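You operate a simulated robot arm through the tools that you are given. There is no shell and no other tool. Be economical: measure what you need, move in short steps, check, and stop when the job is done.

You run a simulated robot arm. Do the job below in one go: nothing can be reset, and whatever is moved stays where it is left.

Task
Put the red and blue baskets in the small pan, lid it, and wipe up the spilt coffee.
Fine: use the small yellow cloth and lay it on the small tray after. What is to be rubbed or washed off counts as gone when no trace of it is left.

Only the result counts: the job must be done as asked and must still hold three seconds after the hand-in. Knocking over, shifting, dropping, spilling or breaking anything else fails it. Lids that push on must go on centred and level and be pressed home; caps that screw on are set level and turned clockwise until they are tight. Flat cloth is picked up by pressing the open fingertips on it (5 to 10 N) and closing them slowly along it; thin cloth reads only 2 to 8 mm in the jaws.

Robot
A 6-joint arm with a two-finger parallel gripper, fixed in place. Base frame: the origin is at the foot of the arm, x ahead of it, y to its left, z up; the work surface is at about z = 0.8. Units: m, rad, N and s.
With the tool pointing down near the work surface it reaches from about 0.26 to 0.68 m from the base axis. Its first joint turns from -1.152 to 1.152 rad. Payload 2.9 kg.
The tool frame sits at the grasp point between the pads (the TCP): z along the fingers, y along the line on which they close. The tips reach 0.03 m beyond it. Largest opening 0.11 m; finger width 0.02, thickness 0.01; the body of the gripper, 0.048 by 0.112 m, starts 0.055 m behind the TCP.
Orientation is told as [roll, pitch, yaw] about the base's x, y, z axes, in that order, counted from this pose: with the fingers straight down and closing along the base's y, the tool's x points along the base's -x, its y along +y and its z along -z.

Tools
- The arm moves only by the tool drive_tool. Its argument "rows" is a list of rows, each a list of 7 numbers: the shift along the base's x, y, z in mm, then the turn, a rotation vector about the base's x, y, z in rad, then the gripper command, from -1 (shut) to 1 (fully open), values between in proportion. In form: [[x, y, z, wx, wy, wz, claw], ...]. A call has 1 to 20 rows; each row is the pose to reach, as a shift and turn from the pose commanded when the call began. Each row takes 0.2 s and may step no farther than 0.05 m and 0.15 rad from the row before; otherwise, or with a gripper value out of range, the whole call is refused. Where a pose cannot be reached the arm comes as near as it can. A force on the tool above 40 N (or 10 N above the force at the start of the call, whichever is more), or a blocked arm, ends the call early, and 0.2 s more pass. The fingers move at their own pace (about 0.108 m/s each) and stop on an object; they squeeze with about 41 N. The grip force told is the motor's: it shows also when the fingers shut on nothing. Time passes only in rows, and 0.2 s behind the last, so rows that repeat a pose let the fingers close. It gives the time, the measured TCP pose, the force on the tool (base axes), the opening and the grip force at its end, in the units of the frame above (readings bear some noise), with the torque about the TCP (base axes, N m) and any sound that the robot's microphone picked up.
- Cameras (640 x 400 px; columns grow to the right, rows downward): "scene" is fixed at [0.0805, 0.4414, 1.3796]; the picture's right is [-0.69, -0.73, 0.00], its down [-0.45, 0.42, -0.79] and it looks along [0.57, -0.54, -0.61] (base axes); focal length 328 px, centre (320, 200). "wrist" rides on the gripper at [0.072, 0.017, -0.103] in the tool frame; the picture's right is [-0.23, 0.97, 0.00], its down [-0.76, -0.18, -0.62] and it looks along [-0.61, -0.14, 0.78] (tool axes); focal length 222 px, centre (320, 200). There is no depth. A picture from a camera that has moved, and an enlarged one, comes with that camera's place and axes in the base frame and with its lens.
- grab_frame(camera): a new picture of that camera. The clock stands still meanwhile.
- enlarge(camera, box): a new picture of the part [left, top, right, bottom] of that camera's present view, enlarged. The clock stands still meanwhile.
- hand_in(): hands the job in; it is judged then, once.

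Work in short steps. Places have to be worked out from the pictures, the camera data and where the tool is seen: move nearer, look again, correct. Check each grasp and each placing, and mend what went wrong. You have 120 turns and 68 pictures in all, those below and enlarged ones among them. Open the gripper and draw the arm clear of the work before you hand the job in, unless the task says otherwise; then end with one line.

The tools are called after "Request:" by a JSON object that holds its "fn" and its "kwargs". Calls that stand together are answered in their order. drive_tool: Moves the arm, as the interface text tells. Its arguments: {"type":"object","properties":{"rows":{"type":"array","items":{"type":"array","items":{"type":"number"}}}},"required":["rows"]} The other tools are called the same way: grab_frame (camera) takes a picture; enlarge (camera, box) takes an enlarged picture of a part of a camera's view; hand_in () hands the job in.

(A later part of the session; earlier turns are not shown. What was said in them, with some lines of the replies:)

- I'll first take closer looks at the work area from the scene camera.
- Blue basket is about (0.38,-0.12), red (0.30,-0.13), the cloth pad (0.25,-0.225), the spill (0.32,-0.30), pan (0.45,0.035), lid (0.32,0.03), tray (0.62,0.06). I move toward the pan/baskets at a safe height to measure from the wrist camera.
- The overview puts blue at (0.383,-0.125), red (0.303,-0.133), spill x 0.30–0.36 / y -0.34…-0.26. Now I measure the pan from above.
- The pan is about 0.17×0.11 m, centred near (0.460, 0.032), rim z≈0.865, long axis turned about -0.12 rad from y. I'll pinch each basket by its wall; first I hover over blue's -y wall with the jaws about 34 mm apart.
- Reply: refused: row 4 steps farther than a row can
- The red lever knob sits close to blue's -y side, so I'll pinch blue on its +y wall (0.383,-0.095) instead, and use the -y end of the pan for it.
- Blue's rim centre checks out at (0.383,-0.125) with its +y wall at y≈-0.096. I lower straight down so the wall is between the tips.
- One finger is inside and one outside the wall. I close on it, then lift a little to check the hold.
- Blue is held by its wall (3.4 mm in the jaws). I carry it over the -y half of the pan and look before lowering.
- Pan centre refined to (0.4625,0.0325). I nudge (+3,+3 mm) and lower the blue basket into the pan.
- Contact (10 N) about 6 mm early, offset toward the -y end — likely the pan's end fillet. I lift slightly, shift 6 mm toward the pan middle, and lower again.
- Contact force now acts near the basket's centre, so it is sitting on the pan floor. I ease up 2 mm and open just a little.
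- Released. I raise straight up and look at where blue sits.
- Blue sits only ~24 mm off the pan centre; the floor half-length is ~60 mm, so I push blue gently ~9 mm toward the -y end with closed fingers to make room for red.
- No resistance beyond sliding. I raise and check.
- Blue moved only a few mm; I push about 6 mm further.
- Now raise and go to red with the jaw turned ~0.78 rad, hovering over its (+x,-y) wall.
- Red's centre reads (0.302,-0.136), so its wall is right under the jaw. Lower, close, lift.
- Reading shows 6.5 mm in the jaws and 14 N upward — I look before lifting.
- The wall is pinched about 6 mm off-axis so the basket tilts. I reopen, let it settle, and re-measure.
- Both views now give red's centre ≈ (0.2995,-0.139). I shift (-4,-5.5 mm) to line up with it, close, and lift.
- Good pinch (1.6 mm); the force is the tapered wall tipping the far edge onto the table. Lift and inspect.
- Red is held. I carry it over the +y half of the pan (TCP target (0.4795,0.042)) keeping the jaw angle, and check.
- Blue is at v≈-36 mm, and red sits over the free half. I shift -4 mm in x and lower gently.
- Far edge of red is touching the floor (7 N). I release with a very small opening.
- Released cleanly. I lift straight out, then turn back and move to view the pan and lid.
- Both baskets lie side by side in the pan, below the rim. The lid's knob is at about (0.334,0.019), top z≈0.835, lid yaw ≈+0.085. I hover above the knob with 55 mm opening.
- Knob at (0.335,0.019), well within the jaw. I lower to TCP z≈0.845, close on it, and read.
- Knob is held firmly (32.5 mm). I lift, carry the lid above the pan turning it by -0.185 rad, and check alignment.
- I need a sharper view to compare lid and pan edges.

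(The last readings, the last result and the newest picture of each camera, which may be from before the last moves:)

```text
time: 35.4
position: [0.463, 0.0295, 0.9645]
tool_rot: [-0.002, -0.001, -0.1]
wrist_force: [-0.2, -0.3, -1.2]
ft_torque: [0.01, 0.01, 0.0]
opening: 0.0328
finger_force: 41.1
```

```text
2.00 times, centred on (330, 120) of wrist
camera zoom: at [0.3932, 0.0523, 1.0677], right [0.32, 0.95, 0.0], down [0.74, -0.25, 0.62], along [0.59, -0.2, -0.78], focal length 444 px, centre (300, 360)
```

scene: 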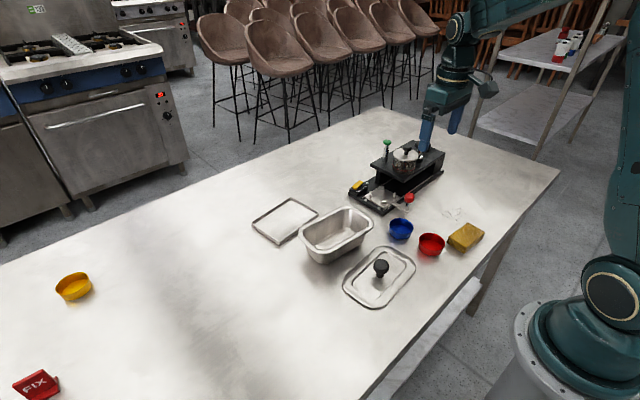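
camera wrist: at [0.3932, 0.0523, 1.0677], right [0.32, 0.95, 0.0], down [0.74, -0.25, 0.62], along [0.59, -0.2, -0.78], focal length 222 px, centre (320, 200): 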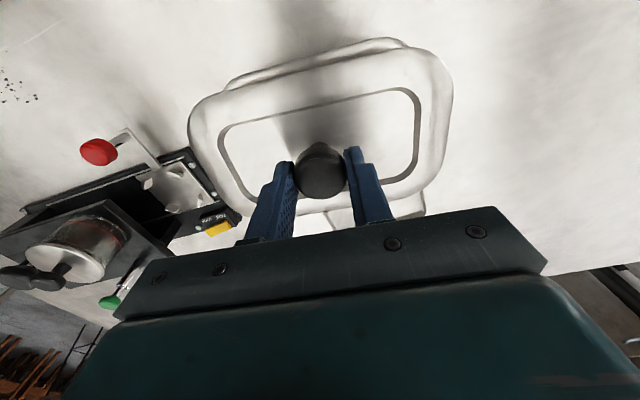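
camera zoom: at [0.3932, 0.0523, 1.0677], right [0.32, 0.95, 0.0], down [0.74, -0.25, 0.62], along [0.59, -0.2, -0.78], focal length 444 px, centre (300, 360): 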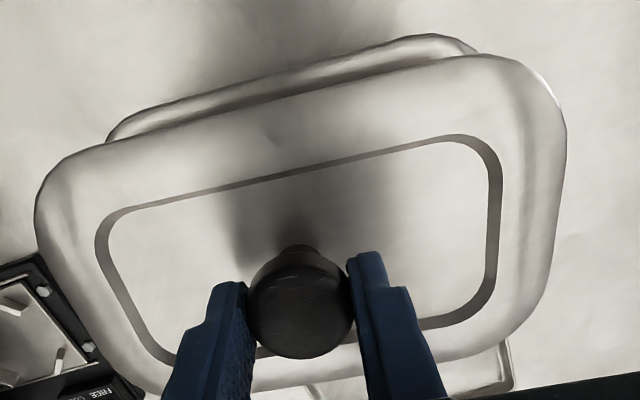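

Lid and pan edges nearly match; the lid looks ~0.025 rad over-rotated and ~2–3 mm off toward +y. I correct that and lower to just above the rim for a check.

Request:
{"fn": "drive_tool", "kwargs": {"rows": [[2, -2.5, -15, 0, 0, 0.025, -1], [2, -2.5, -35, 0, 0, 0.025, -1], [2, -2.5, -48, 0, 0, 0.025, -1], [2, -2.5, -48, 0, 0, 0.025, -1]]}}

Request:
{"fn": "enlarge", "kwargs": {"camera": "scene", "box": [295, 190, 391, 270]}}

Request:
{"fn": "enlarge", "kwargs": {"camera": "wrist", "box": [170, 20, 490, 220]}}

```text
time: 36.4
position: [0.4645, 0.029, 0.9159]
tool_rot: [0.0, 0.0, -0.073]
wrist_force: [0.0, 0.2, -1.7]
ft_torque: [0.01, -0.02, -0.01]
opening: 0.0327
finger_force: 40.6
```

```text
5.00 times, centred on (343, 230) of scene
camera zoom: at [0.0805, 0.4414, 1.3796], right [-0.69, -0.73, 0.0], down [-0.45, 0.42, -0.79], along [0.57, -0.54, -0.61], focal length 1641 px, centre (205, 50)
```

zoom: 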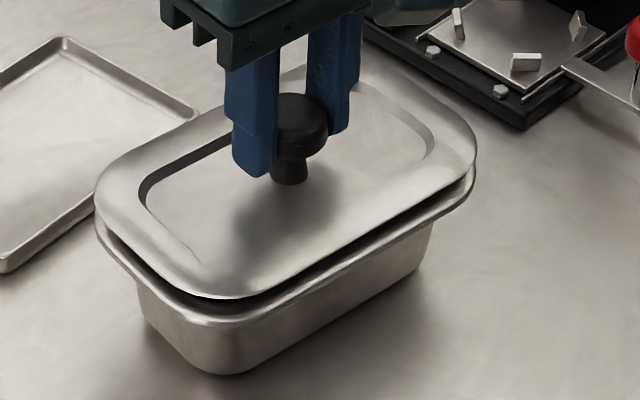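

```text
2.00 times, centred on (330, 120) of wrist
camera zoom: at [0.3938, 0.0491, 1.0205], right [0.3, 0.95, 0.0], down [0.75, -0.23, 0.62], along [0.59, -0.19, -0.78], focal length 444 px, centre (300, 360)
```

zoom: 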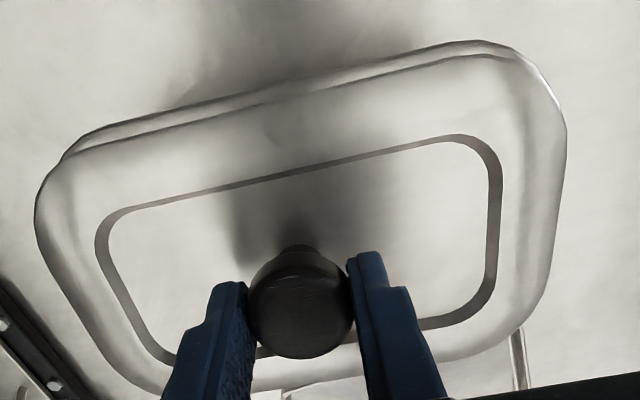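

Lid and rim now line up to about 1 mm with equal yaw. I lower it onto the pan in small steps.

Request:
{"fn": "drive_tool", "kwargs": {"rows": [[-1, 0, -6, 0, 0, 0, -1], [-1, 0, -10, 0, 0, 0, -1], [-1, 0, -13, 0, 0, 0, -1], [-1, 0, -15, 0, 0, 0, -1], [-1, 0, -17, 0, 0, 0, -1]]}}

Request:
{"fn": "enlarge", "kwargs": {"camera": "scene", "box": [295, 190, 391, 270]}}

```text
time: 37.6
position: [0.4671, 0.0282, 0.9042]
tool_rot: [0.002, -0.01, -0.075]
wrist_force: [1.0, 1.4, 35.6]
ft_torque: [0.03, -0.05, 0.05]
opening: 0.0327
finger_force: 40.8
```

```text
5.00 times, centred on (343, 230) of scene
camera zoom: at [0.08, 0.4415, 1.3797], right [-0.69, -0.73, 0.0], down [-0.45, 0.42, -0.79], along [0.57, -0.54, -0.61], focal length 1641 px, centre (205, 50)
```

zoom: 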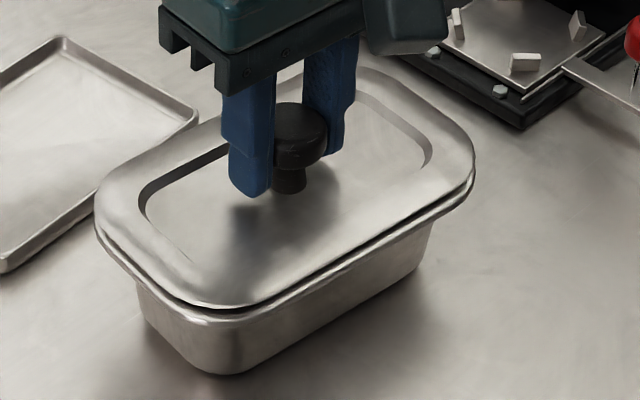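

Even resistance (35 N, almost no torque) with a small gap left: the lid's plug is at the mouth. I press further, watching.

Request:
{"fn": "drive_tool", "kwargs": {"rows": [[0, 0, -1.5, 0, 0, 0, -1], [0, 0, -3, 0, 0, 0, -1], [0, 0, -4.5, 0, 0, 0, -1], [0, 0, -6, 0, 0, 0, -1]]}}

```text
time: 38.3
position: [0.4666, 0.0283, 0.9022]
tool_rot: [0.001, -0.006, -0.075]
wrist_force: [-2.4, 0.6, 6.9]
ft_torque: [-0.29, 0.25, -0.03]
opening: 0.0326
finger_force: 41.2
stopped in row 3: the force on the tool passed its limit at 48 N (the readings are from after the stop); the commanded pose is now the measured one
```

Request:
{"fn": "enlarge", "kwargs": {"camera": "scene", "box": [295, 190, 391, 270]}}

Request:
{"fn": "enlarge", "kwargs": {"camera": "wrist", "box": [170, 20, 490, 220]}}

```text
5.00 times, centred on (343, 230) of scene
camera zoom: at [0.0804, 0.4415, 1.3796], right [-0.69, -0.73, 0.0], down [-0.45, 0.42, -0.79], along [0.57, -0.54, -0.61], focal length 1641 px, centre (205, 50)
```

zoom: 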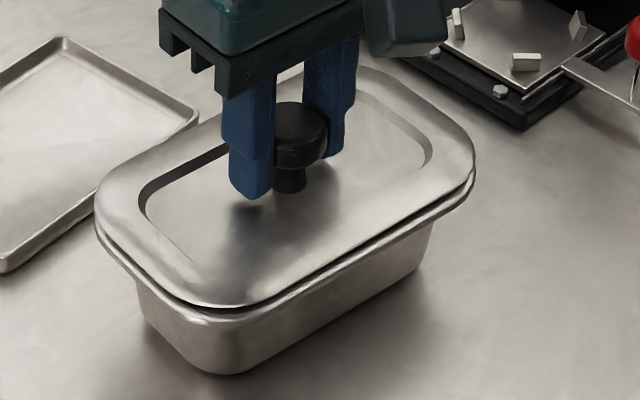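

```text
2.00 times, centred on (330, 120) of wrist
camera zoom: at [0.395, 0.0488, 1.0048], right [0.3, 0.95, 0.0], down [0.74, -0.24, 0.63], along [0.6, -0.19, -0.78], focal length 444 px, centre (300, 360)
```

zoom: 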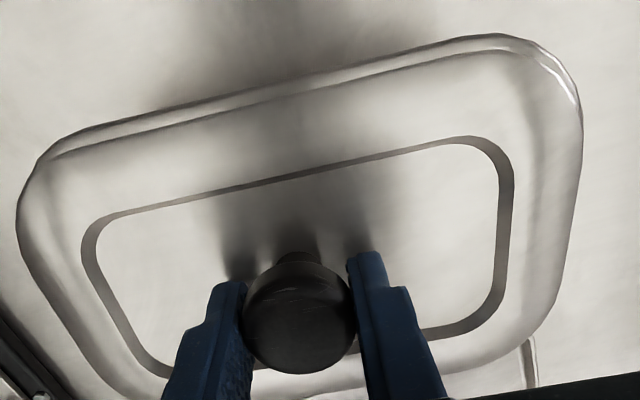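

The lid rests level on the rim but isn't fully home and the fingers slid on the knob. I release, back up, and check the alignment before pressing from above.

Request:
{"fn": "drive_tool", "kwargs": {"rows": [[0, 0, 0, 0, 0, 0, -0.3], [0, 0, 0, 0, 0, 0, -0.1], [0, 0, 20, 0, 0, 0, -0.1], [0, 0, 60, 0, 0, 0, -0.1], [-20, 0, 100, 0, 0, 0, -0.1], [-60, 0, 125, 0, 0, 0, -0.5], [-100, 0, 130, 0, 0, 0, -1], [-100, 0, 130, 0, 0, 0, -1]]}}

Request:
{"fn": "enlarge", "kwargs": {"camera": "wrist", "box": [180, 60, 500, 260]}}

Request:
{"fn": "enlarge", "kwargs": {"camera": "scene", "box": [295, 190, 391, 270]}}

```text
time: 40.1
position: [0.366, 0.0267, 1.0295]
tool_rot: [0.003, -0.007, -0.076]
wrist_force: [0.3, 0.1, 0.3]
ft_torque: [0.02, 0.02, 0.01]
opening: 0.0002
finger_force: 37.3
```

```text
2.00 times, centred on (340, 160) of wrist
camera zoom: at [0.2946, 0.0473, 1.1325], right [0.3, 0.95, 0.0], down [0.74, -0.23, 0.63], along [0.6, -0.19, -0.78], focal length 444 px, centre (280, 280)
```

zoom: 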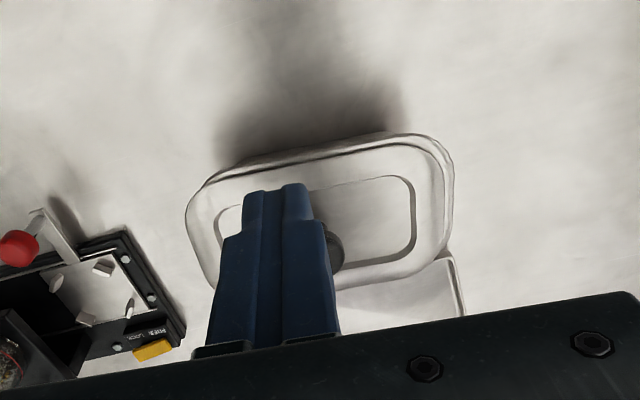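

```text
5.00 times, centred on (343, 230) of scene
camera zoom: at [0.0805, 0.4414, 1.3796], right [-0.69, -0.73, 0.0], down [-0.45, 0.42, -0.79], along [0.57, -0.54, -0.61], focal length 1641 px, centre (205, 50)
```

zoom: 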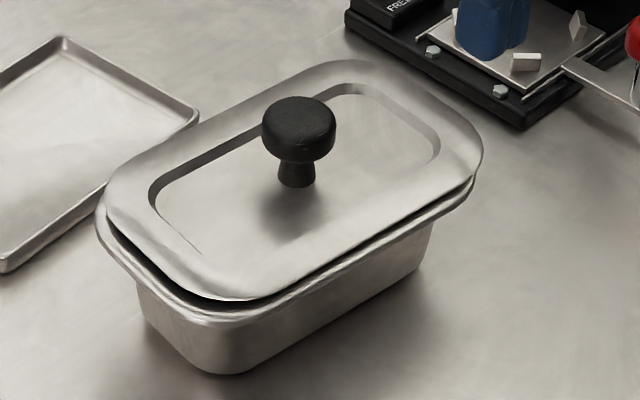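

After release the lid appears to sit a few mm off and slightly high. I open the fingers wide and get an unobstructed view.

Request:
{"fn": "drive_tool", "kwargs": {"rows": [[30, 0, 10, 0, 0, 0, 0.5], [50, 0, 15, 0, 0, 0, 1], [50, 0, 15, 0, 0, 0, 1], [50, 0, 15, 0, 0, 0, 1]]}}

Request:
{"fn": "enlarge", "kwargs": {"camera": "wrist", "box": [210, 40, 434, 180]}}

Request:
{"fn": "enlarge", "kwargs": {"camera": "scene", "box": [310, 200, 399, 266]}}

```text
time: 41.1
position: [0.4171, 0.0277, 1.0447]
tool_rot: [0.002, -0.008, -0.075]
wrist_force: [0.5, 0.2, 0.6]
ft_torque: [0.02, -0.01, 0.05]
opening: 0.1102
finger_force: 0.0
```

```text
2.86 times, centred on (322, 110) of wrist
camera zoom: at [0.3455, 0.0485, 1.1479], right [0.3, 0.95, 0.0], down [0.74, -0.23, 0.63], along [0.6, -0.19, -0.78], focal length 635 px, centre (314, 457)
```

zoom: 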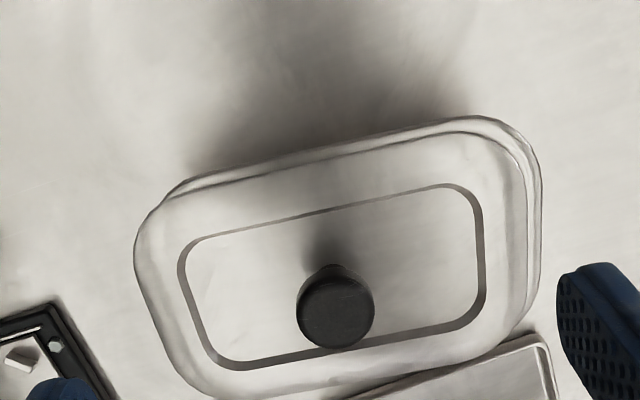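

```text
6.06 times, centred on (354, 233) of scene
camera zoom: at [0.0805, 0.4414, 1.3796], right [-0.69, -0.73, 0.0], down [-0.45, 0.42, -0.79], along [0.57, -0.54, -0.61], focal length 1989 px, centre (111, 0)
```

zoom: 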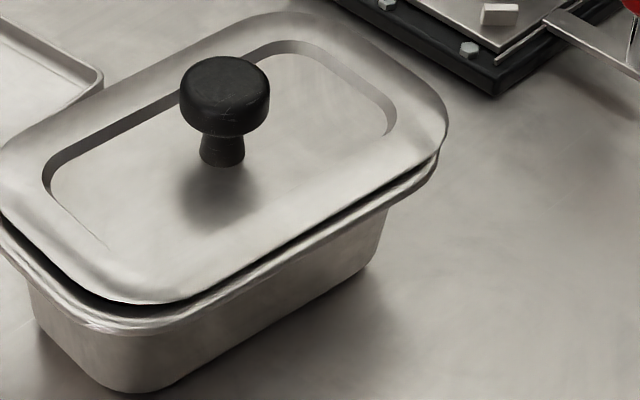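

The lid slid about 6 mm toward -y on release (knob now ≈(0.464,0.020); it should be ≈(0.461,0.030)). I regrasp the knob, a little deeper.

Request:
{"fn": "drive_tool", "kwargs": {"rows": [[25, -4, -20, 0, 0.008, 0, 0.3], [47, -7.5, -50, 0, 0.008, 0, 0], [47, -7.5, -90, 0, 0.008, 0, 0], [47, -7.5, -120, 0, 0.008, 0, 0], [47, -7.5, -134, 0, 0.008, 0, 0], [47, -7.5, -134, 0, 0.008, 0, -0.3], [47, -7.5, -134, 0, 0.008, 0, -0.6], [47, -7.5, -134, 0, 0.008, 0, -1], [47, -7.5, -134, 0, 0.008, 0, -1]]}}

Request:
{"fn": "enlarge", "kwargs": {"camera": "scene", "box": [295, 190, 391, 270]}}

```text
time: 43.1
position: [0.4635, 0.0205, 0.9117]
tool_rot: [0.001, -0.001, -0.074]
wrist_force: [0.9, 0.4, -1.0]
ft_torque: [0.02, -0.04, -0.02]
opening: 0.0326
finger_force: 41.1
```

```text
5.00 times, centred on (343, 230) of scene
camera zoom: at [0.0805, 0.4414, 1.3796], right [-0.69, -0.73, 0.0], down [-0.45, 0.42, -0.79], along [0.57, -0.54, -0.61], focal length 1641 px, centre (205, 50)
```

zoom: 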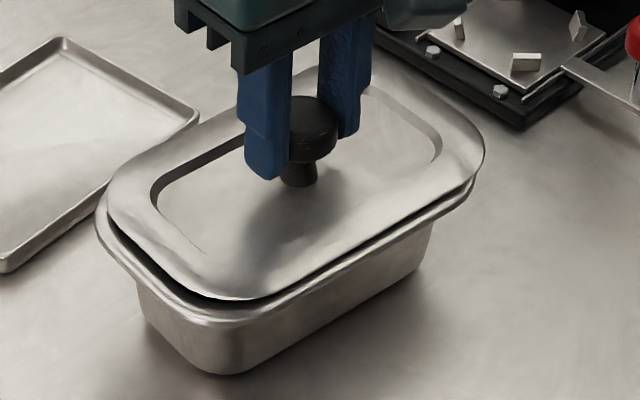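

Held again. I lift 8 mm, shift (-1.5,+8.5 mm), and compare edges.

Request:
{"fn": "drive_tool", "kwargs": {"rows": [[0, 0, 4, 0, 0, 0, -1], [0, 0, 8, 0, 0, 0, -1], [-1.5, 8.5, 8, 0, 0, 0, -1], [-1.5, 8.5, 8, 0, 0, 0, -1]]}}

Request:
{"fn": "enlarge", "kwargs": {"camera": "scene", "box": [295, 190, 391, 270]}}

Request:
{"fn": "enlarge", "kwargs": {"camera": "wrist", "box": [170, 20, 490, 220]}}

```text
time: 44.1
position: [0.4625, 0.0296, 0.9208]
tool_rot: [0.0, -0.001, -0.076]
wrist_force: [-0.5, -0.7, -1.9]
ft_torque: [-0.03, 0.02, 0.03]
opening: 0.0325
finger_force: 40.9
```

```text
5.00 times, centred on (343, 230) of scene
camera zoom: at [0.0805, 0.4415, 1.3796], right [-0.69, -0.73, 0.0], down [-0.45, 0.42, -0.79], along [0.57, -0.54, -0.61], focal length 1641 px, centre (205, 50)
```

zoom: 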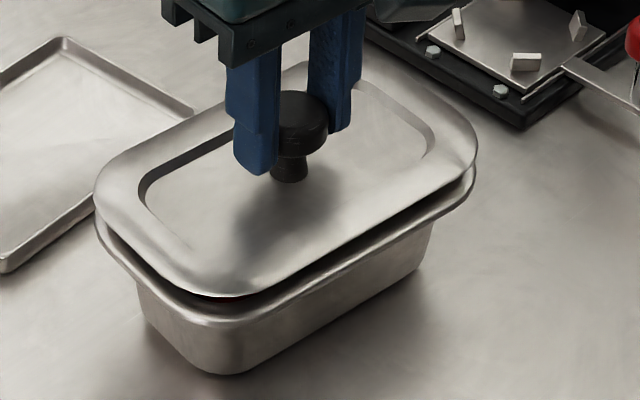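

```text
2.00 times, centred on (330, 120) of wrist
camera zoom: at [0.392, 0.0502, 1.0237], right [0.3, 0.95, 0.0], down [0.75, -0.23, 0.62], along [0.59, -0.19, -0.78], focal length 444 px, centre (300, 360)
```

zoom: 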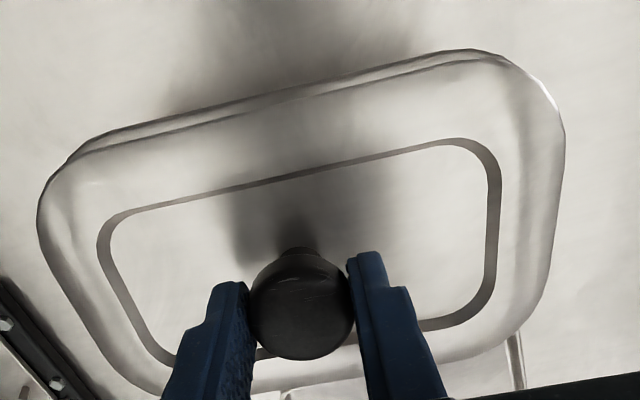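

Centred in the scene view; both estimates suggest another -1.5 mm in x. I apply it and lower until contact.

Request:
{"fn": "drive_tool", "kwargs": {"rows": [[-1.5, 0, 0, 0, 0, 0, -1], [-1.5, 0, -4, 0, 0, 0, -1], [-1.5, 0, -7, 0, 0, 0, -1], [-1.5, 0, -9, 0, 0, 0, -1], [-1.5, 0, -10.5, 0, 0, 0, -1], [-1.5, 0, -12, 0, 0, 0, -1]]}}

```text
time: 45.5
position: [0.4615, 0.0283, 0.9089]
tool_rot: [0.0, 0.0, -0.073]
wrist_force: [0.9, -0.7, -1.1]
ft_torque: [0.0, 0.02, 0.02]
opening: 0.0325
finger_force: 40.5
```

No contact yet, already below where it rested before — it is entering. I continue down.

Request:
{"fn": "drive_tool", "kwargs": {"rows": [[0, 0, -1.5, 0, 0, 0, -1], [0, 0, -3, 0, 0, 0, -1], [0, 0, -4.5, 0, 0, 0, -1], [0, 0, -6, 0, 0, 0, -1], [0, 0, -7, 0, 0, 0, -1]]}}

```text
time: 46.7
position: [0.462, 0.0294, 0.9039]
tool_rot: [0.002, -0.007, -0.076]
wrist_force: [-2.3, 0.4, 35.7]
ft_torque: [-0.02, 0.0, -0.01]
opening: 0.0327
finger_force: 40.9
```

Request:
{"fn": "enlarge", "kwargs": {"camera": "scene", "box": [295, 190, 391, 270]}}

Request:
{"fn": "enlarge", "kwargs": {"camera": "wrist", "box": [170, 20, 490, 220]}}

```text
5.00 times, centred on (343, 230) of scene
camera zoom: at [0.0799, 0.4414, 1.3797], right [-0.69, -0.73, 0.0], down [-0.45, 0.42, -0.79], along [0.58, -0.54, -0.61], focal length 1641 px, centre (205, 50)
```

zoom: 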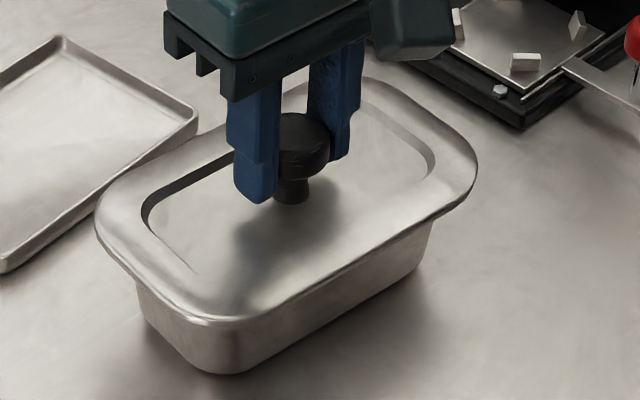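

```text
2.00 times, centred on (330, 120) of wrist
camera zoom: at [0.3906, 0.0498, 1.0063], right [0.3, 0.95, 0.0], down [0.74, -0.23, 0.63], along [0.6, -0.19, -0.78], focal length 444 px, centre (300, 360)
```

zoom: 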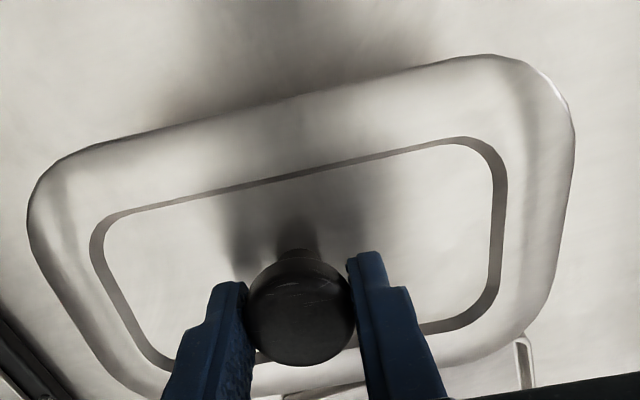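

The lid is fully seated, flush all round, after a 36 N central press. I ease off and release.

Request:
{"fn": "drive_tool", "kwargs": {"rows": [[0, 0, 2, 0, 0, 0, -1], [0, 0, 2, 0, 0, 0, -0.3], [0, 0, 2, 0, 0, 0, 0], [0, 0, 2, 0, 0, 0, 0], [0, 0, 30, 0, 0, 0, 0], [0, 0, 75, 0, 0, 0, 0], [-10, 0, 100, 0, 0, 0, -0.5], [-10, 0, 100, 0, 0, 0, -1], [-10, 0, 100, 0, 0, 0, -1]]}}

Request:
{"fn": "enlarge", "kwargs": {"camera": "scene", "box": [295, 190, 391, 270]}}

```text
time: 48.7
position: [0.449, 0.0301, 1.0033]
tool_rot: [-0.001, 0.0, -0.077]
wrist_force: [-0.1, -0.6, 0.4]
ft_torque: [0.0, -0.02, 0.01]
opening: 0.0
finger_force: 37.6
```

```text
5.00 times, centred on (343, 230) of scene
camera zoom: at [0.0805, 0.4414, 1.3796], right [-0.69, -0.73, 0.0], down [-0.45, 0.42, -0.79], along [0.57, -0.54, -0.61], focal length 1641 px, centre (205, 50)
```

zoom: 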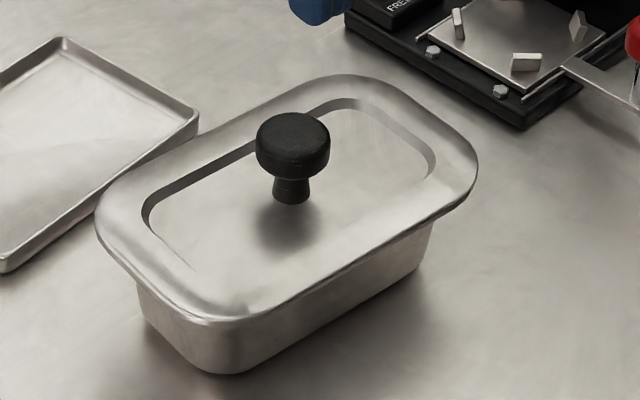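

Lid done. Now the cloth: I move over that corner at height and look.

Request:
{"fn": "drive_tool", "kwargs": {"rows": [[-25, -35, 20, 0, 0, 0.01, -0.5], [-50, -70, 30, 0, 0, 0.02, 0], [-75, -110, 30, 0, 0, 0.03, 0.5], [-100, -150, 30, 0, 0, 0.04, 1], [-120, -190, 20, 0, 0, 0.05, 1], [-140, -230, 10, 0, 0, 0.077, 1], [-149, -244, 0, 0, 0, 0.077, 1], [-149, -244, 0, 0, 0, 0.077, 1]]}}

Request:
{"fn": "grab_frame", "kwargs": {"camera": "wrist"}}

Request:
{"fn": "enlarge", "kwargs": {"camera": "scene", "box": [420, 190, 500, 255]}}

```text
time: 50.5
position: [0.3004, -0.2148, 0.9999]
tool_rot: [0.002, 0.001, 0.001]
wrist_force: [-0.1, -0.6, 0.4]
ft_torque: [-0.01, 0.01, -0.03]
opening: 0.1098
finger_force: 0.1
```

```text
12 pictures are left
camera wrist: at [0.2274, -0.2001, 1.1036], right [0.22, 0.97, 0.0], down [0.76, -0.18, 0.62], along [0.61, -0.14, -0.78], focal length 222 px, centre (320, 200)
```

wrist: 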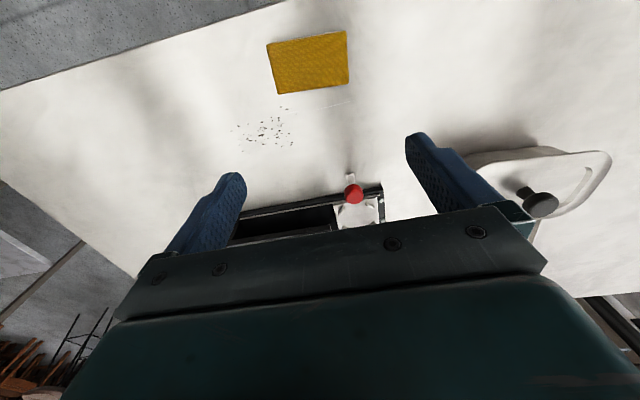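

```text
6.15 times, centred on (460, 222) of scene
camera zoom: at [0.0805, 0.4414, 1.3796], right [-0.69, -0.73, 0.0], down [-0.45, 0.42, -0.79], along [0.57, -0.54, -0.61], focal length 2020 px, centre (-542, 62)
```

zoom: 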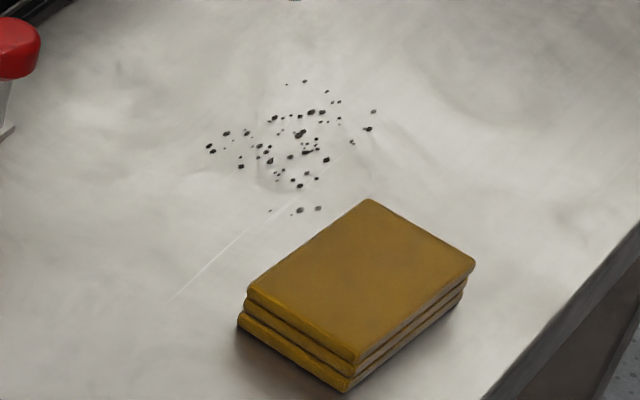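

The cloth is a folded pad about 52×84×15 mm at ≈(0.259,-0.220), yaw ≈-0.10. I descend with jaws fully open astride its long side, tips ~5 mm above the table, and close.

Request:
{"fn": "drive_tool", "kwargs": {"rows": [[-20, -3, -30, 0, 0, -0.05, 1], [-41, -6, -70, 0, 0, -0.1, 1], [-41, -6, -110, 0, 0, -0.1, 1], [-41, -6, -145, 0, 0, -0.1, 1], [-41, -6, -164, 0, 0, -0.1, 1], [-41, -6, -164, 0, 0, -0.1, 0.8], [-41, -6, -164, 0, 0, -0.1, 0.6], [-41, -6, -164, 0, 0, -0.1, 0.4], [-41, -6, -164, 0, 0, -0.1, 0.2]]}}

```text
time: 52.5
position: [0.2598, -0.2219, 0.8375]
tool_rot: [-0.001, 0.0, -0.1]
wrist_force: [-0.5, -0.1, 1.0]
ft_torque: [0.02, -0.03, -0.01]
opening: 0.0836
finger_force: 40.8
```

The pad is gripped (83.6 mm, rigid). I lift it, carry it over the spill centre (~(0.325,-0.300)) and lower it until it presses lightly.

Request:
{"fn": "drive_tool", "kwargs": {"rows": [[0, 0, 15, 0, 0, 0, 0], [0, 0, 25, 0, 0, 0, 0], [30, -40, 25, 0, 0, 0, 0], [65, -78, 25, 0, 0, 0, 0], [65, -78, 15, 0, 0, 0, 0], [65, -78, 6, 0, 0, 0, 0], [65, -78, 2, 0, 0, 0, 0], [65, -78, 0, 0, 0, 0, 0], [65, -78, -1, 0, 0, 0, 0]]}}

```text
refused: row 4 steps farther than a row can; nothing moved
```

Request:
{"fn": "drive_tool", "kwargs": {"rows": [[0, 0, 15, 0, 0, 0, 0], [0, 0, 25, 0, 0, 0, 0], [30, -40, 25, 0, 0, 0, 0], [60, -70, 25, 0, 0, 0, 0], [65, -78, 15, 0, 0, 0, 0], [65, -78, 6, 0, 0, 0, 0], [65, -78, 2, 0, 0, 0, 0], [65, -78, 0, 0, 0, 0, 0], [65, -78, -1, 0, 0, 0, 0]]}}

```text
time: 54.5
position: [0.326, -0.2992, 0.8357]
tool_rot: [0.0, 0.001, -0.096]
wrist_force: [-0.8, -0.8, -1.1]
ft_torque: [-0.03, 0.01, -0.01]
opening: 0.0836
finger_force: 41.2
```

Pad still held, not yet in contact; I go down in 1 mm steps.

Request:
{"fn": "drive_tool", "kwargs": {"rows": [[0, 0, -1, 0, 0, 0, 0], [0, 0, -2, 0, 0, 0, 0], [0, 0, -2, 0, 0, 0, 0]]}}

```text
time: 55.3
position: [0.3258, -0.2988, 0.8371]
tool_rot: [0.001, -0.001, -0.097]
wrist_force: [-6.0, 4.6, 34.6]
ft_torque: [0.45, 0.32, 0.0]
opening: 0.0834
finger_force: 40.4
```

Stiff contact, 35 N; I back off ~1.2 mm for a lighter pressure.

Request:
{"fn": "drive_tool", "kwargs": {"rows": [[0, 0, 1, 0, 0, 0, 0], [0, 0, 1.2, 0, 0, 0, 0]]}}

```text
time: 55.9
position: [0.3267, -0.2999, 0.835]
tool_rot: [0.0, -0.003, -0.097]
wrist_force: [0.4, 0.6, 19.6]
ft_torque: [0.05, 0.0, -0.01]
opening: 0.0838
finger_force: 41.0
```

About 20 N; I ease another 0.6 mm and wipe in a raster across the spill.

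Request:
{"fn": "drive_tool", "kwargs": {"rows": [[0, 15, 0.6, 0, 0, 0, 0], [0, 35, 0.6, 0, 0, 0, 0], [0, 10, 0.6, 0, 0, 0, 0], [0, -15, 0.6, 0, 0, 0, 0], [0, -40, 0.6, 0, 0, 0, 0], [-15, -40, 0.6, 0, 0, 0, 0], [-32, -40, 0.6, 0, 0, 0, 0], [-32, -15, 0.6, 0, 0, 0, 0], [-32, 10, 0.6, 0, 0, 0, 0], [-32, 35, 0.6, 0, 0, 0, 0], [-10, 35, 0.6, 0, 0, 0, 0], [12, 35, 0.6, 0, 0, 0, 0], [32, 35, 0.6, 0, 0, 0, 0], [32, 10, 0.6, 0, 0, 0, 0], [32, -15, 0.6, 0, 0, 0, 0], [32, -40, 0.6, 0, 0, 0, 0], [15, -20, 0.6, 0, 0, 0, 0], [0, 0, 0.6, 0, 0, 0, 0]]}}

```text
time: 59.7
position: [0.3257, -0.2985, 0.837]
tool_rot: [0.001, 0.0, -0.098]
wrist_force: [0.9, -2.6, 4.4]
ft_torque: [-0.01, -0.08, -0.01]
opening: 0.0837
finger_force: 41.2
```

Wiping contact kept (4 N at the end). I raise the pad and move it aside to see what is left.

Request:
{"fn": "drive_tool", "kwargs": {"rows": [[0, 0, 20, 0, 0, 0, 0], [-10, 30, 60, 0, 0, 0, 0], [-20, 70, 90, 0, 0, 0, 0], [-30, 110, 110, 0, 0, 0, 0], [-30, 120, 110, 0, 0, 0, 0]]}}

Request:
{"fn": "enlarge", "kwargs": {"camera": "scene", "box": [400, 160, 528, 240]}}

```text
refused: row 2 steps farther than a row can; nothing moved
```

```text
5.00 times, centred on (464, 200) of scene
camera zoom: at [0.0805, 0.4414, 1.3796], right [-0.69, -0.73, 0.0], down [-0.45, 0.42, -0.79], along [0.57, -0.54, -0.61], focal length 1641 px, centre (-400, 200)
```

zoom: 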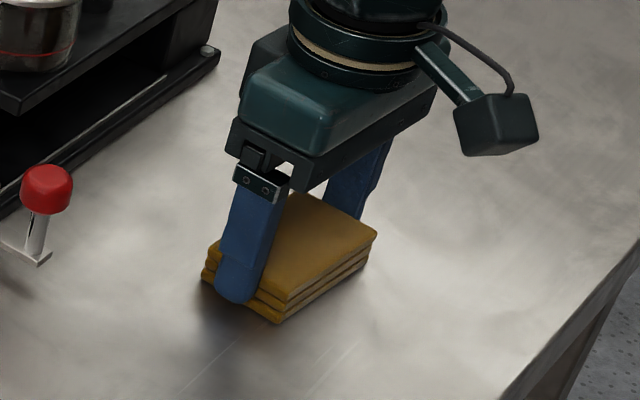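

Nothing visible around the pad so far. I lift it away in smaller steps, then look under it.

Request:
{"fn": "drive_tool", "kwargs": {"rows": [[0, 0, 20, 0, 0, 0, 0], [-5, 20, 55, 0, 0, 0, 0], [-15, 55, 80, 0, 0, 0, 0], [-25, 90, 100, 0, 0, 0, 0], [-30, 125, 110, 0, 0, 0, 0], [-30, 140, 110, 0, 0, 0, 0]]}}

Request:
{"fn": "enlarge", "kwargs": {"camera": "scene", "box": [400, 170, 528, 250]}}

Request:
{"fn": "grab_frame", "kwargs": {"camera": "wrist"}}

```text
time: 61.1
position: [0.2958, -0.1571, 0.9462]
tool_rot: [0.0, 0.001, -0.099]
wrist_force: [-0.1, 0.3, -0.3]
ft_torque: [0.03, -0.01, 0.01]
opening: 0.0836
finger_force: 40.6
```

```text
5.00 times, centred on (464, 210) of scene
camera zoom: at [0.0805, 0.4415, 1.3796], right [-0.69, -0.73, 0.0], down [-0.45, 0.42, -0.79], along [0.57, -0.54, -0.61], focal length 1641 px, centre (-400, 150)
```

zoom: 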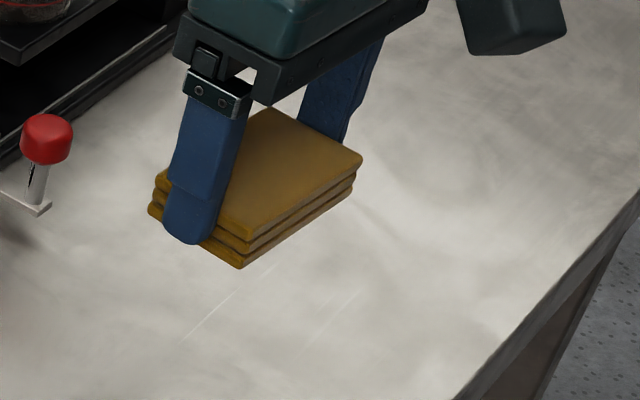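

```text
8 pictures are left
camera wrist: at [0.2256, -0.1348, 1.0491], right [0.32, 0.95, 0.0], down [0.74, -0.25, 0.62], along [0.59, -0.2, -0.78], focal length 222 px, centre (320, 200)
```

wrist: 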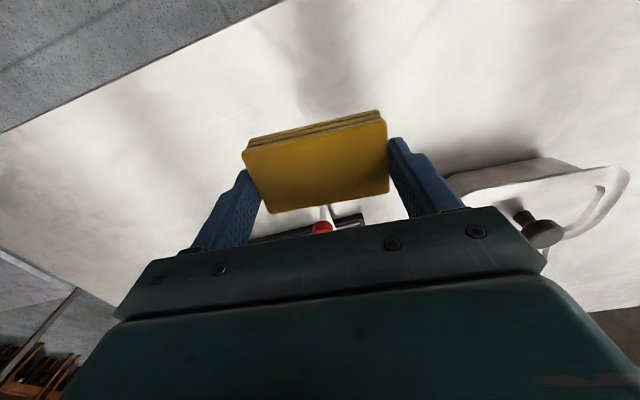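

The wiped area looks clean where visible; I'll verify once the pad is out of the way. Tray centre is ≈(0.617,0.0595), yaw ≈+0.09, ~109×144 mm. I carry the pad there high, around the machine.

Request:
{"fn": "drive_tool", "kwargs": {"rows": [[15, 25, 25, 0, 0, 0, 0], [30, 55, 50, 0, 0, 0, 0], [45, 98, 55, 0, 0, 0, 0], [60, 140, 55, 0, 0, 0.03, 0], [80, 180, 55, 0, 0, 0.06, 0], [115, 210, 55, 0, 0, 0.09, 0], [160, 217, 55, 0, 0, 0.12, 0], [205, 217, 55, 0, 0, 0.15, 0], [250, 217, 55, 0, 0, 0.19, 0], [295, 217, 55, 0, 0, 0.19, 0], [321, 217, 45, 0, 0, 0.19, 0], [321, 217, 10, 0, 0, 0.19, 0], [321, 217, 10, 0, 0, 0.19, 0]]}}

Request:
{"fn": "grab_frame", "kwargs": {"camera": "scene"}}

Request:
{"fn": "enlarge", "kwargs": {"camera": "scene", "box": [410, 175, 506, 235]}}

```text
time: 63.9
position: [0.6159, 0.0583, 0.9584]
tool_rot: [-0.001, -0.002, 0.091]
wrist_force: [0.0, 0.8, 0.1]
ft_torque: [0.0, 0.01, 0.01]
opening: 0.0836
finger_force: 41.3
```

```text
7 pictures are left
```

scene: 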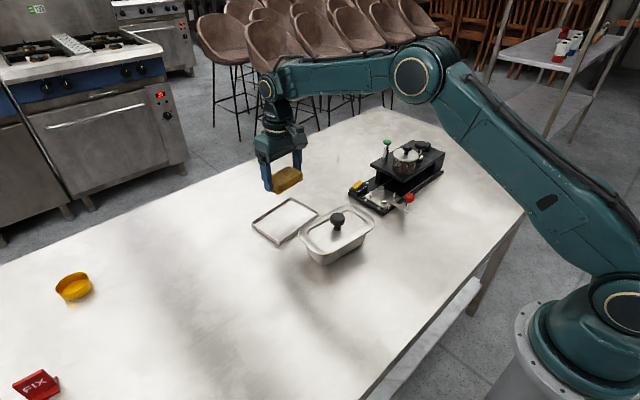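

```text
6.67 times, centred on (458, 205) of scene
camera zoom: at [0.0805, 0.4414, 1.3796], right [-0.69, -0.73, 0.0], down [-0.45, 0.42, -0.79], along [0.57, -0.54, -0.61], focal length 2188 px, centre (-600, 167)
```

zoom: 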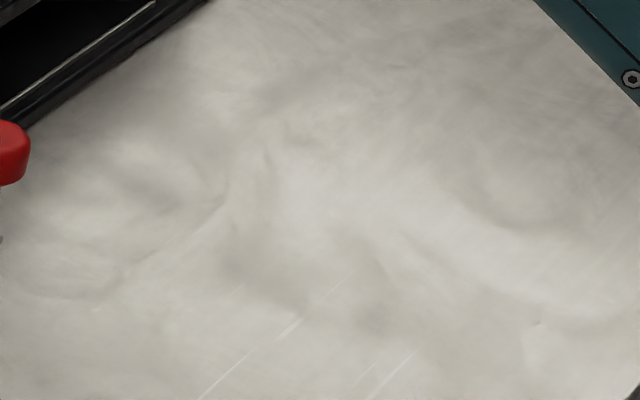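

The spill area is completely clean. I lower the pad onto the tray.

Request:
{"fn": "drive_tool", "kwargs": {"rows": [[1, 1, -40, 0, 0, 0, 0], [1, 1, -80, 0, 0, 0, 0], [1, 1, -105, 0, 0, 0, 0], [1, 1, -110, 0, 0, 0, 0]]}}

Request:
{"fn": "enlarge", "kwargs": {"camera": "scene", "box": [230, 170, 350, 245]}}

```text
time: 64.9
position: [0.6182, 0.0594, 0.8483]
tool_rot: [0.001, 0.0, 0.092]
wrist_force: [0.3, -0.9, -0.1]
ft_torque: [0.02, 0.0, -0.02]
opening: 0.0836
finger_force: 40.7
```

```text
5.33 times, centred on (290, 208) of scene
camera zoom: at [0.0805, 0.4414, 1.3796], right [-0.69, -0.73, 0.0], down [-0.45, 0.42, -0.79], along [0.57, -0.54, -0.61], focal length 1750 px, centre (480, 160)
```

zoom: 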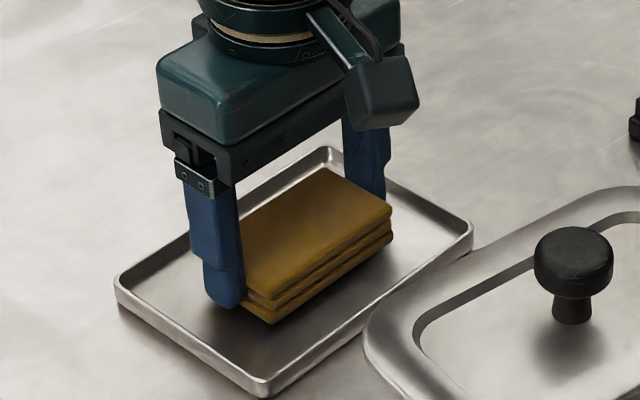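

Pad is inside the tray's outline. I shift +3 mm in y and lower gently to contact.

Request:
{"fn": "drive_tool", "kwargs": {"rows": [[0, 3, 0, 0, 0, 0, 0], [0, 3, -3, 0, 0, 0, 0], [0, 3, -5, 0, 0, 0, 0], [0, 3, -6.5, 0, 0, 0, 0]]}}

```text
time: 65.9
position: [0.6178, 0.0614, 0.8403]
tool_rot: [-0.001, 0.002, 0.093]
wrist_force: [-1.1, -0.3, 0.3]
ft_torque: [-0.06, 0.01, -0.02]
opening: 0.0836
finger_force: 41.0
```

Request:
{"fn": "drive_tool", "kwargs": {"rows": [[0, 0, -1, 0, 0, 0, 0], [0, 0, -2, 0, 0, 0, 0], [0, 0, -2.5, 0, 0, 0, 0]]}}

```text
time: 66.7
position: [0.6186, 0.0619, 0.8398]
tool_rot: [0.003, -0.003, 0.093]
wrist_force: [-9.2, -0.4, 24.5]
ft_torque: [-0.17, 0.38, 0.0]
opening: 0.0837
finger_force: 41.1
```

The pad touches the tray. I ease up, open only ~5 mm per side, and rise straight up.

Request:
{"fn": "drive_tool", "kwargs": {"rows": [[0, 0, 1.5, 0, 0, 0, 0], [0, 0, 1.5, 0, 0, 0, 0.66], [0, 0, 1.5, 0, 0, 0, 0.71], [0, 0, 1.5, 0, 0, 0, 0.71], [0, 0, 15, 0, 0, 0, 0.71], [0, 0, 50, 0, 0, 0, 0.71], [0, 0, 95, 0, 0, 0, 0.71], [-20, 0, 135, 0, 0, 0, 0.71], [-60, -10, 160, 0, 0, 0, 0.71], [-100, -20, 170, 0, 0, 0, 0.71], [-145, -30, 175, 0, 0, 0, 0.71], [-190, -45, 175, 0, 0, 0, 0.71], [-230, -70, 175, 0, 0, 0, 0.71]]}}

Request:
{"fn": "enlarge", "kwargs": {"camera": "scene", "box": [230, 160, 422, 280]}}

Request:
{"fn": "grab_frame", "kwargs": {"camera": "scene"}}

```text
time: 69.5
position: [0.3869, -0.0098, 1.0129]
tool_rot: [0.0, 0.001, 0.093]
wrist_force: [0.7, 0.5, 0.3]
ft_torque: [-0.02, 0.02, 0.0]
opening: 0.0941
finger_force: 0.0
```

```text
3.33 times, centred on (326, 220) of scene
camera zoom: at [0.0805, 0.4415, 1.3796], right [-0.69, -0.73, 0.0], down [-0.45, 0.42, -0.79], along [0.57, -0.54, -0.61], focal length 1094 px, centre (300, 133)
```

zoom: 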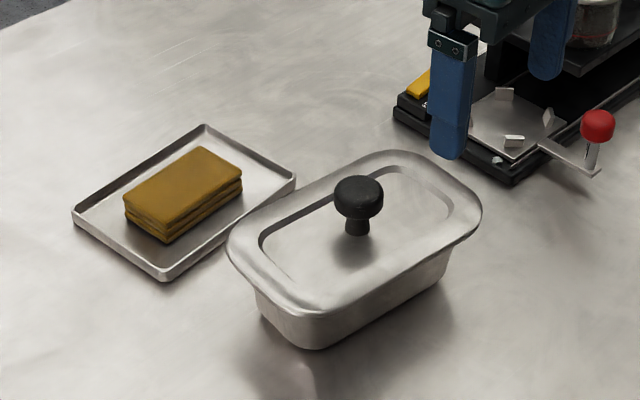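

```text
3 pictures are left
```

scene: 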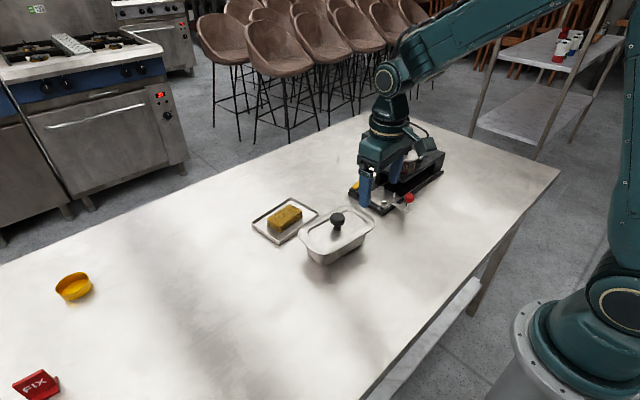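

The pad lies flat in the tray, the lid is flush on the pan, the spill is gone and the arm is clear. I hand the job in.

Request:
{"fn": "hand_in", "kwargs": {}}

```text
The job is handed in.
```

The red and blue baskets are in the small pan with its lid pressed home, no trace of the spilt coffee shows in the last close-up, and the yellow cloth lies on the small tray.
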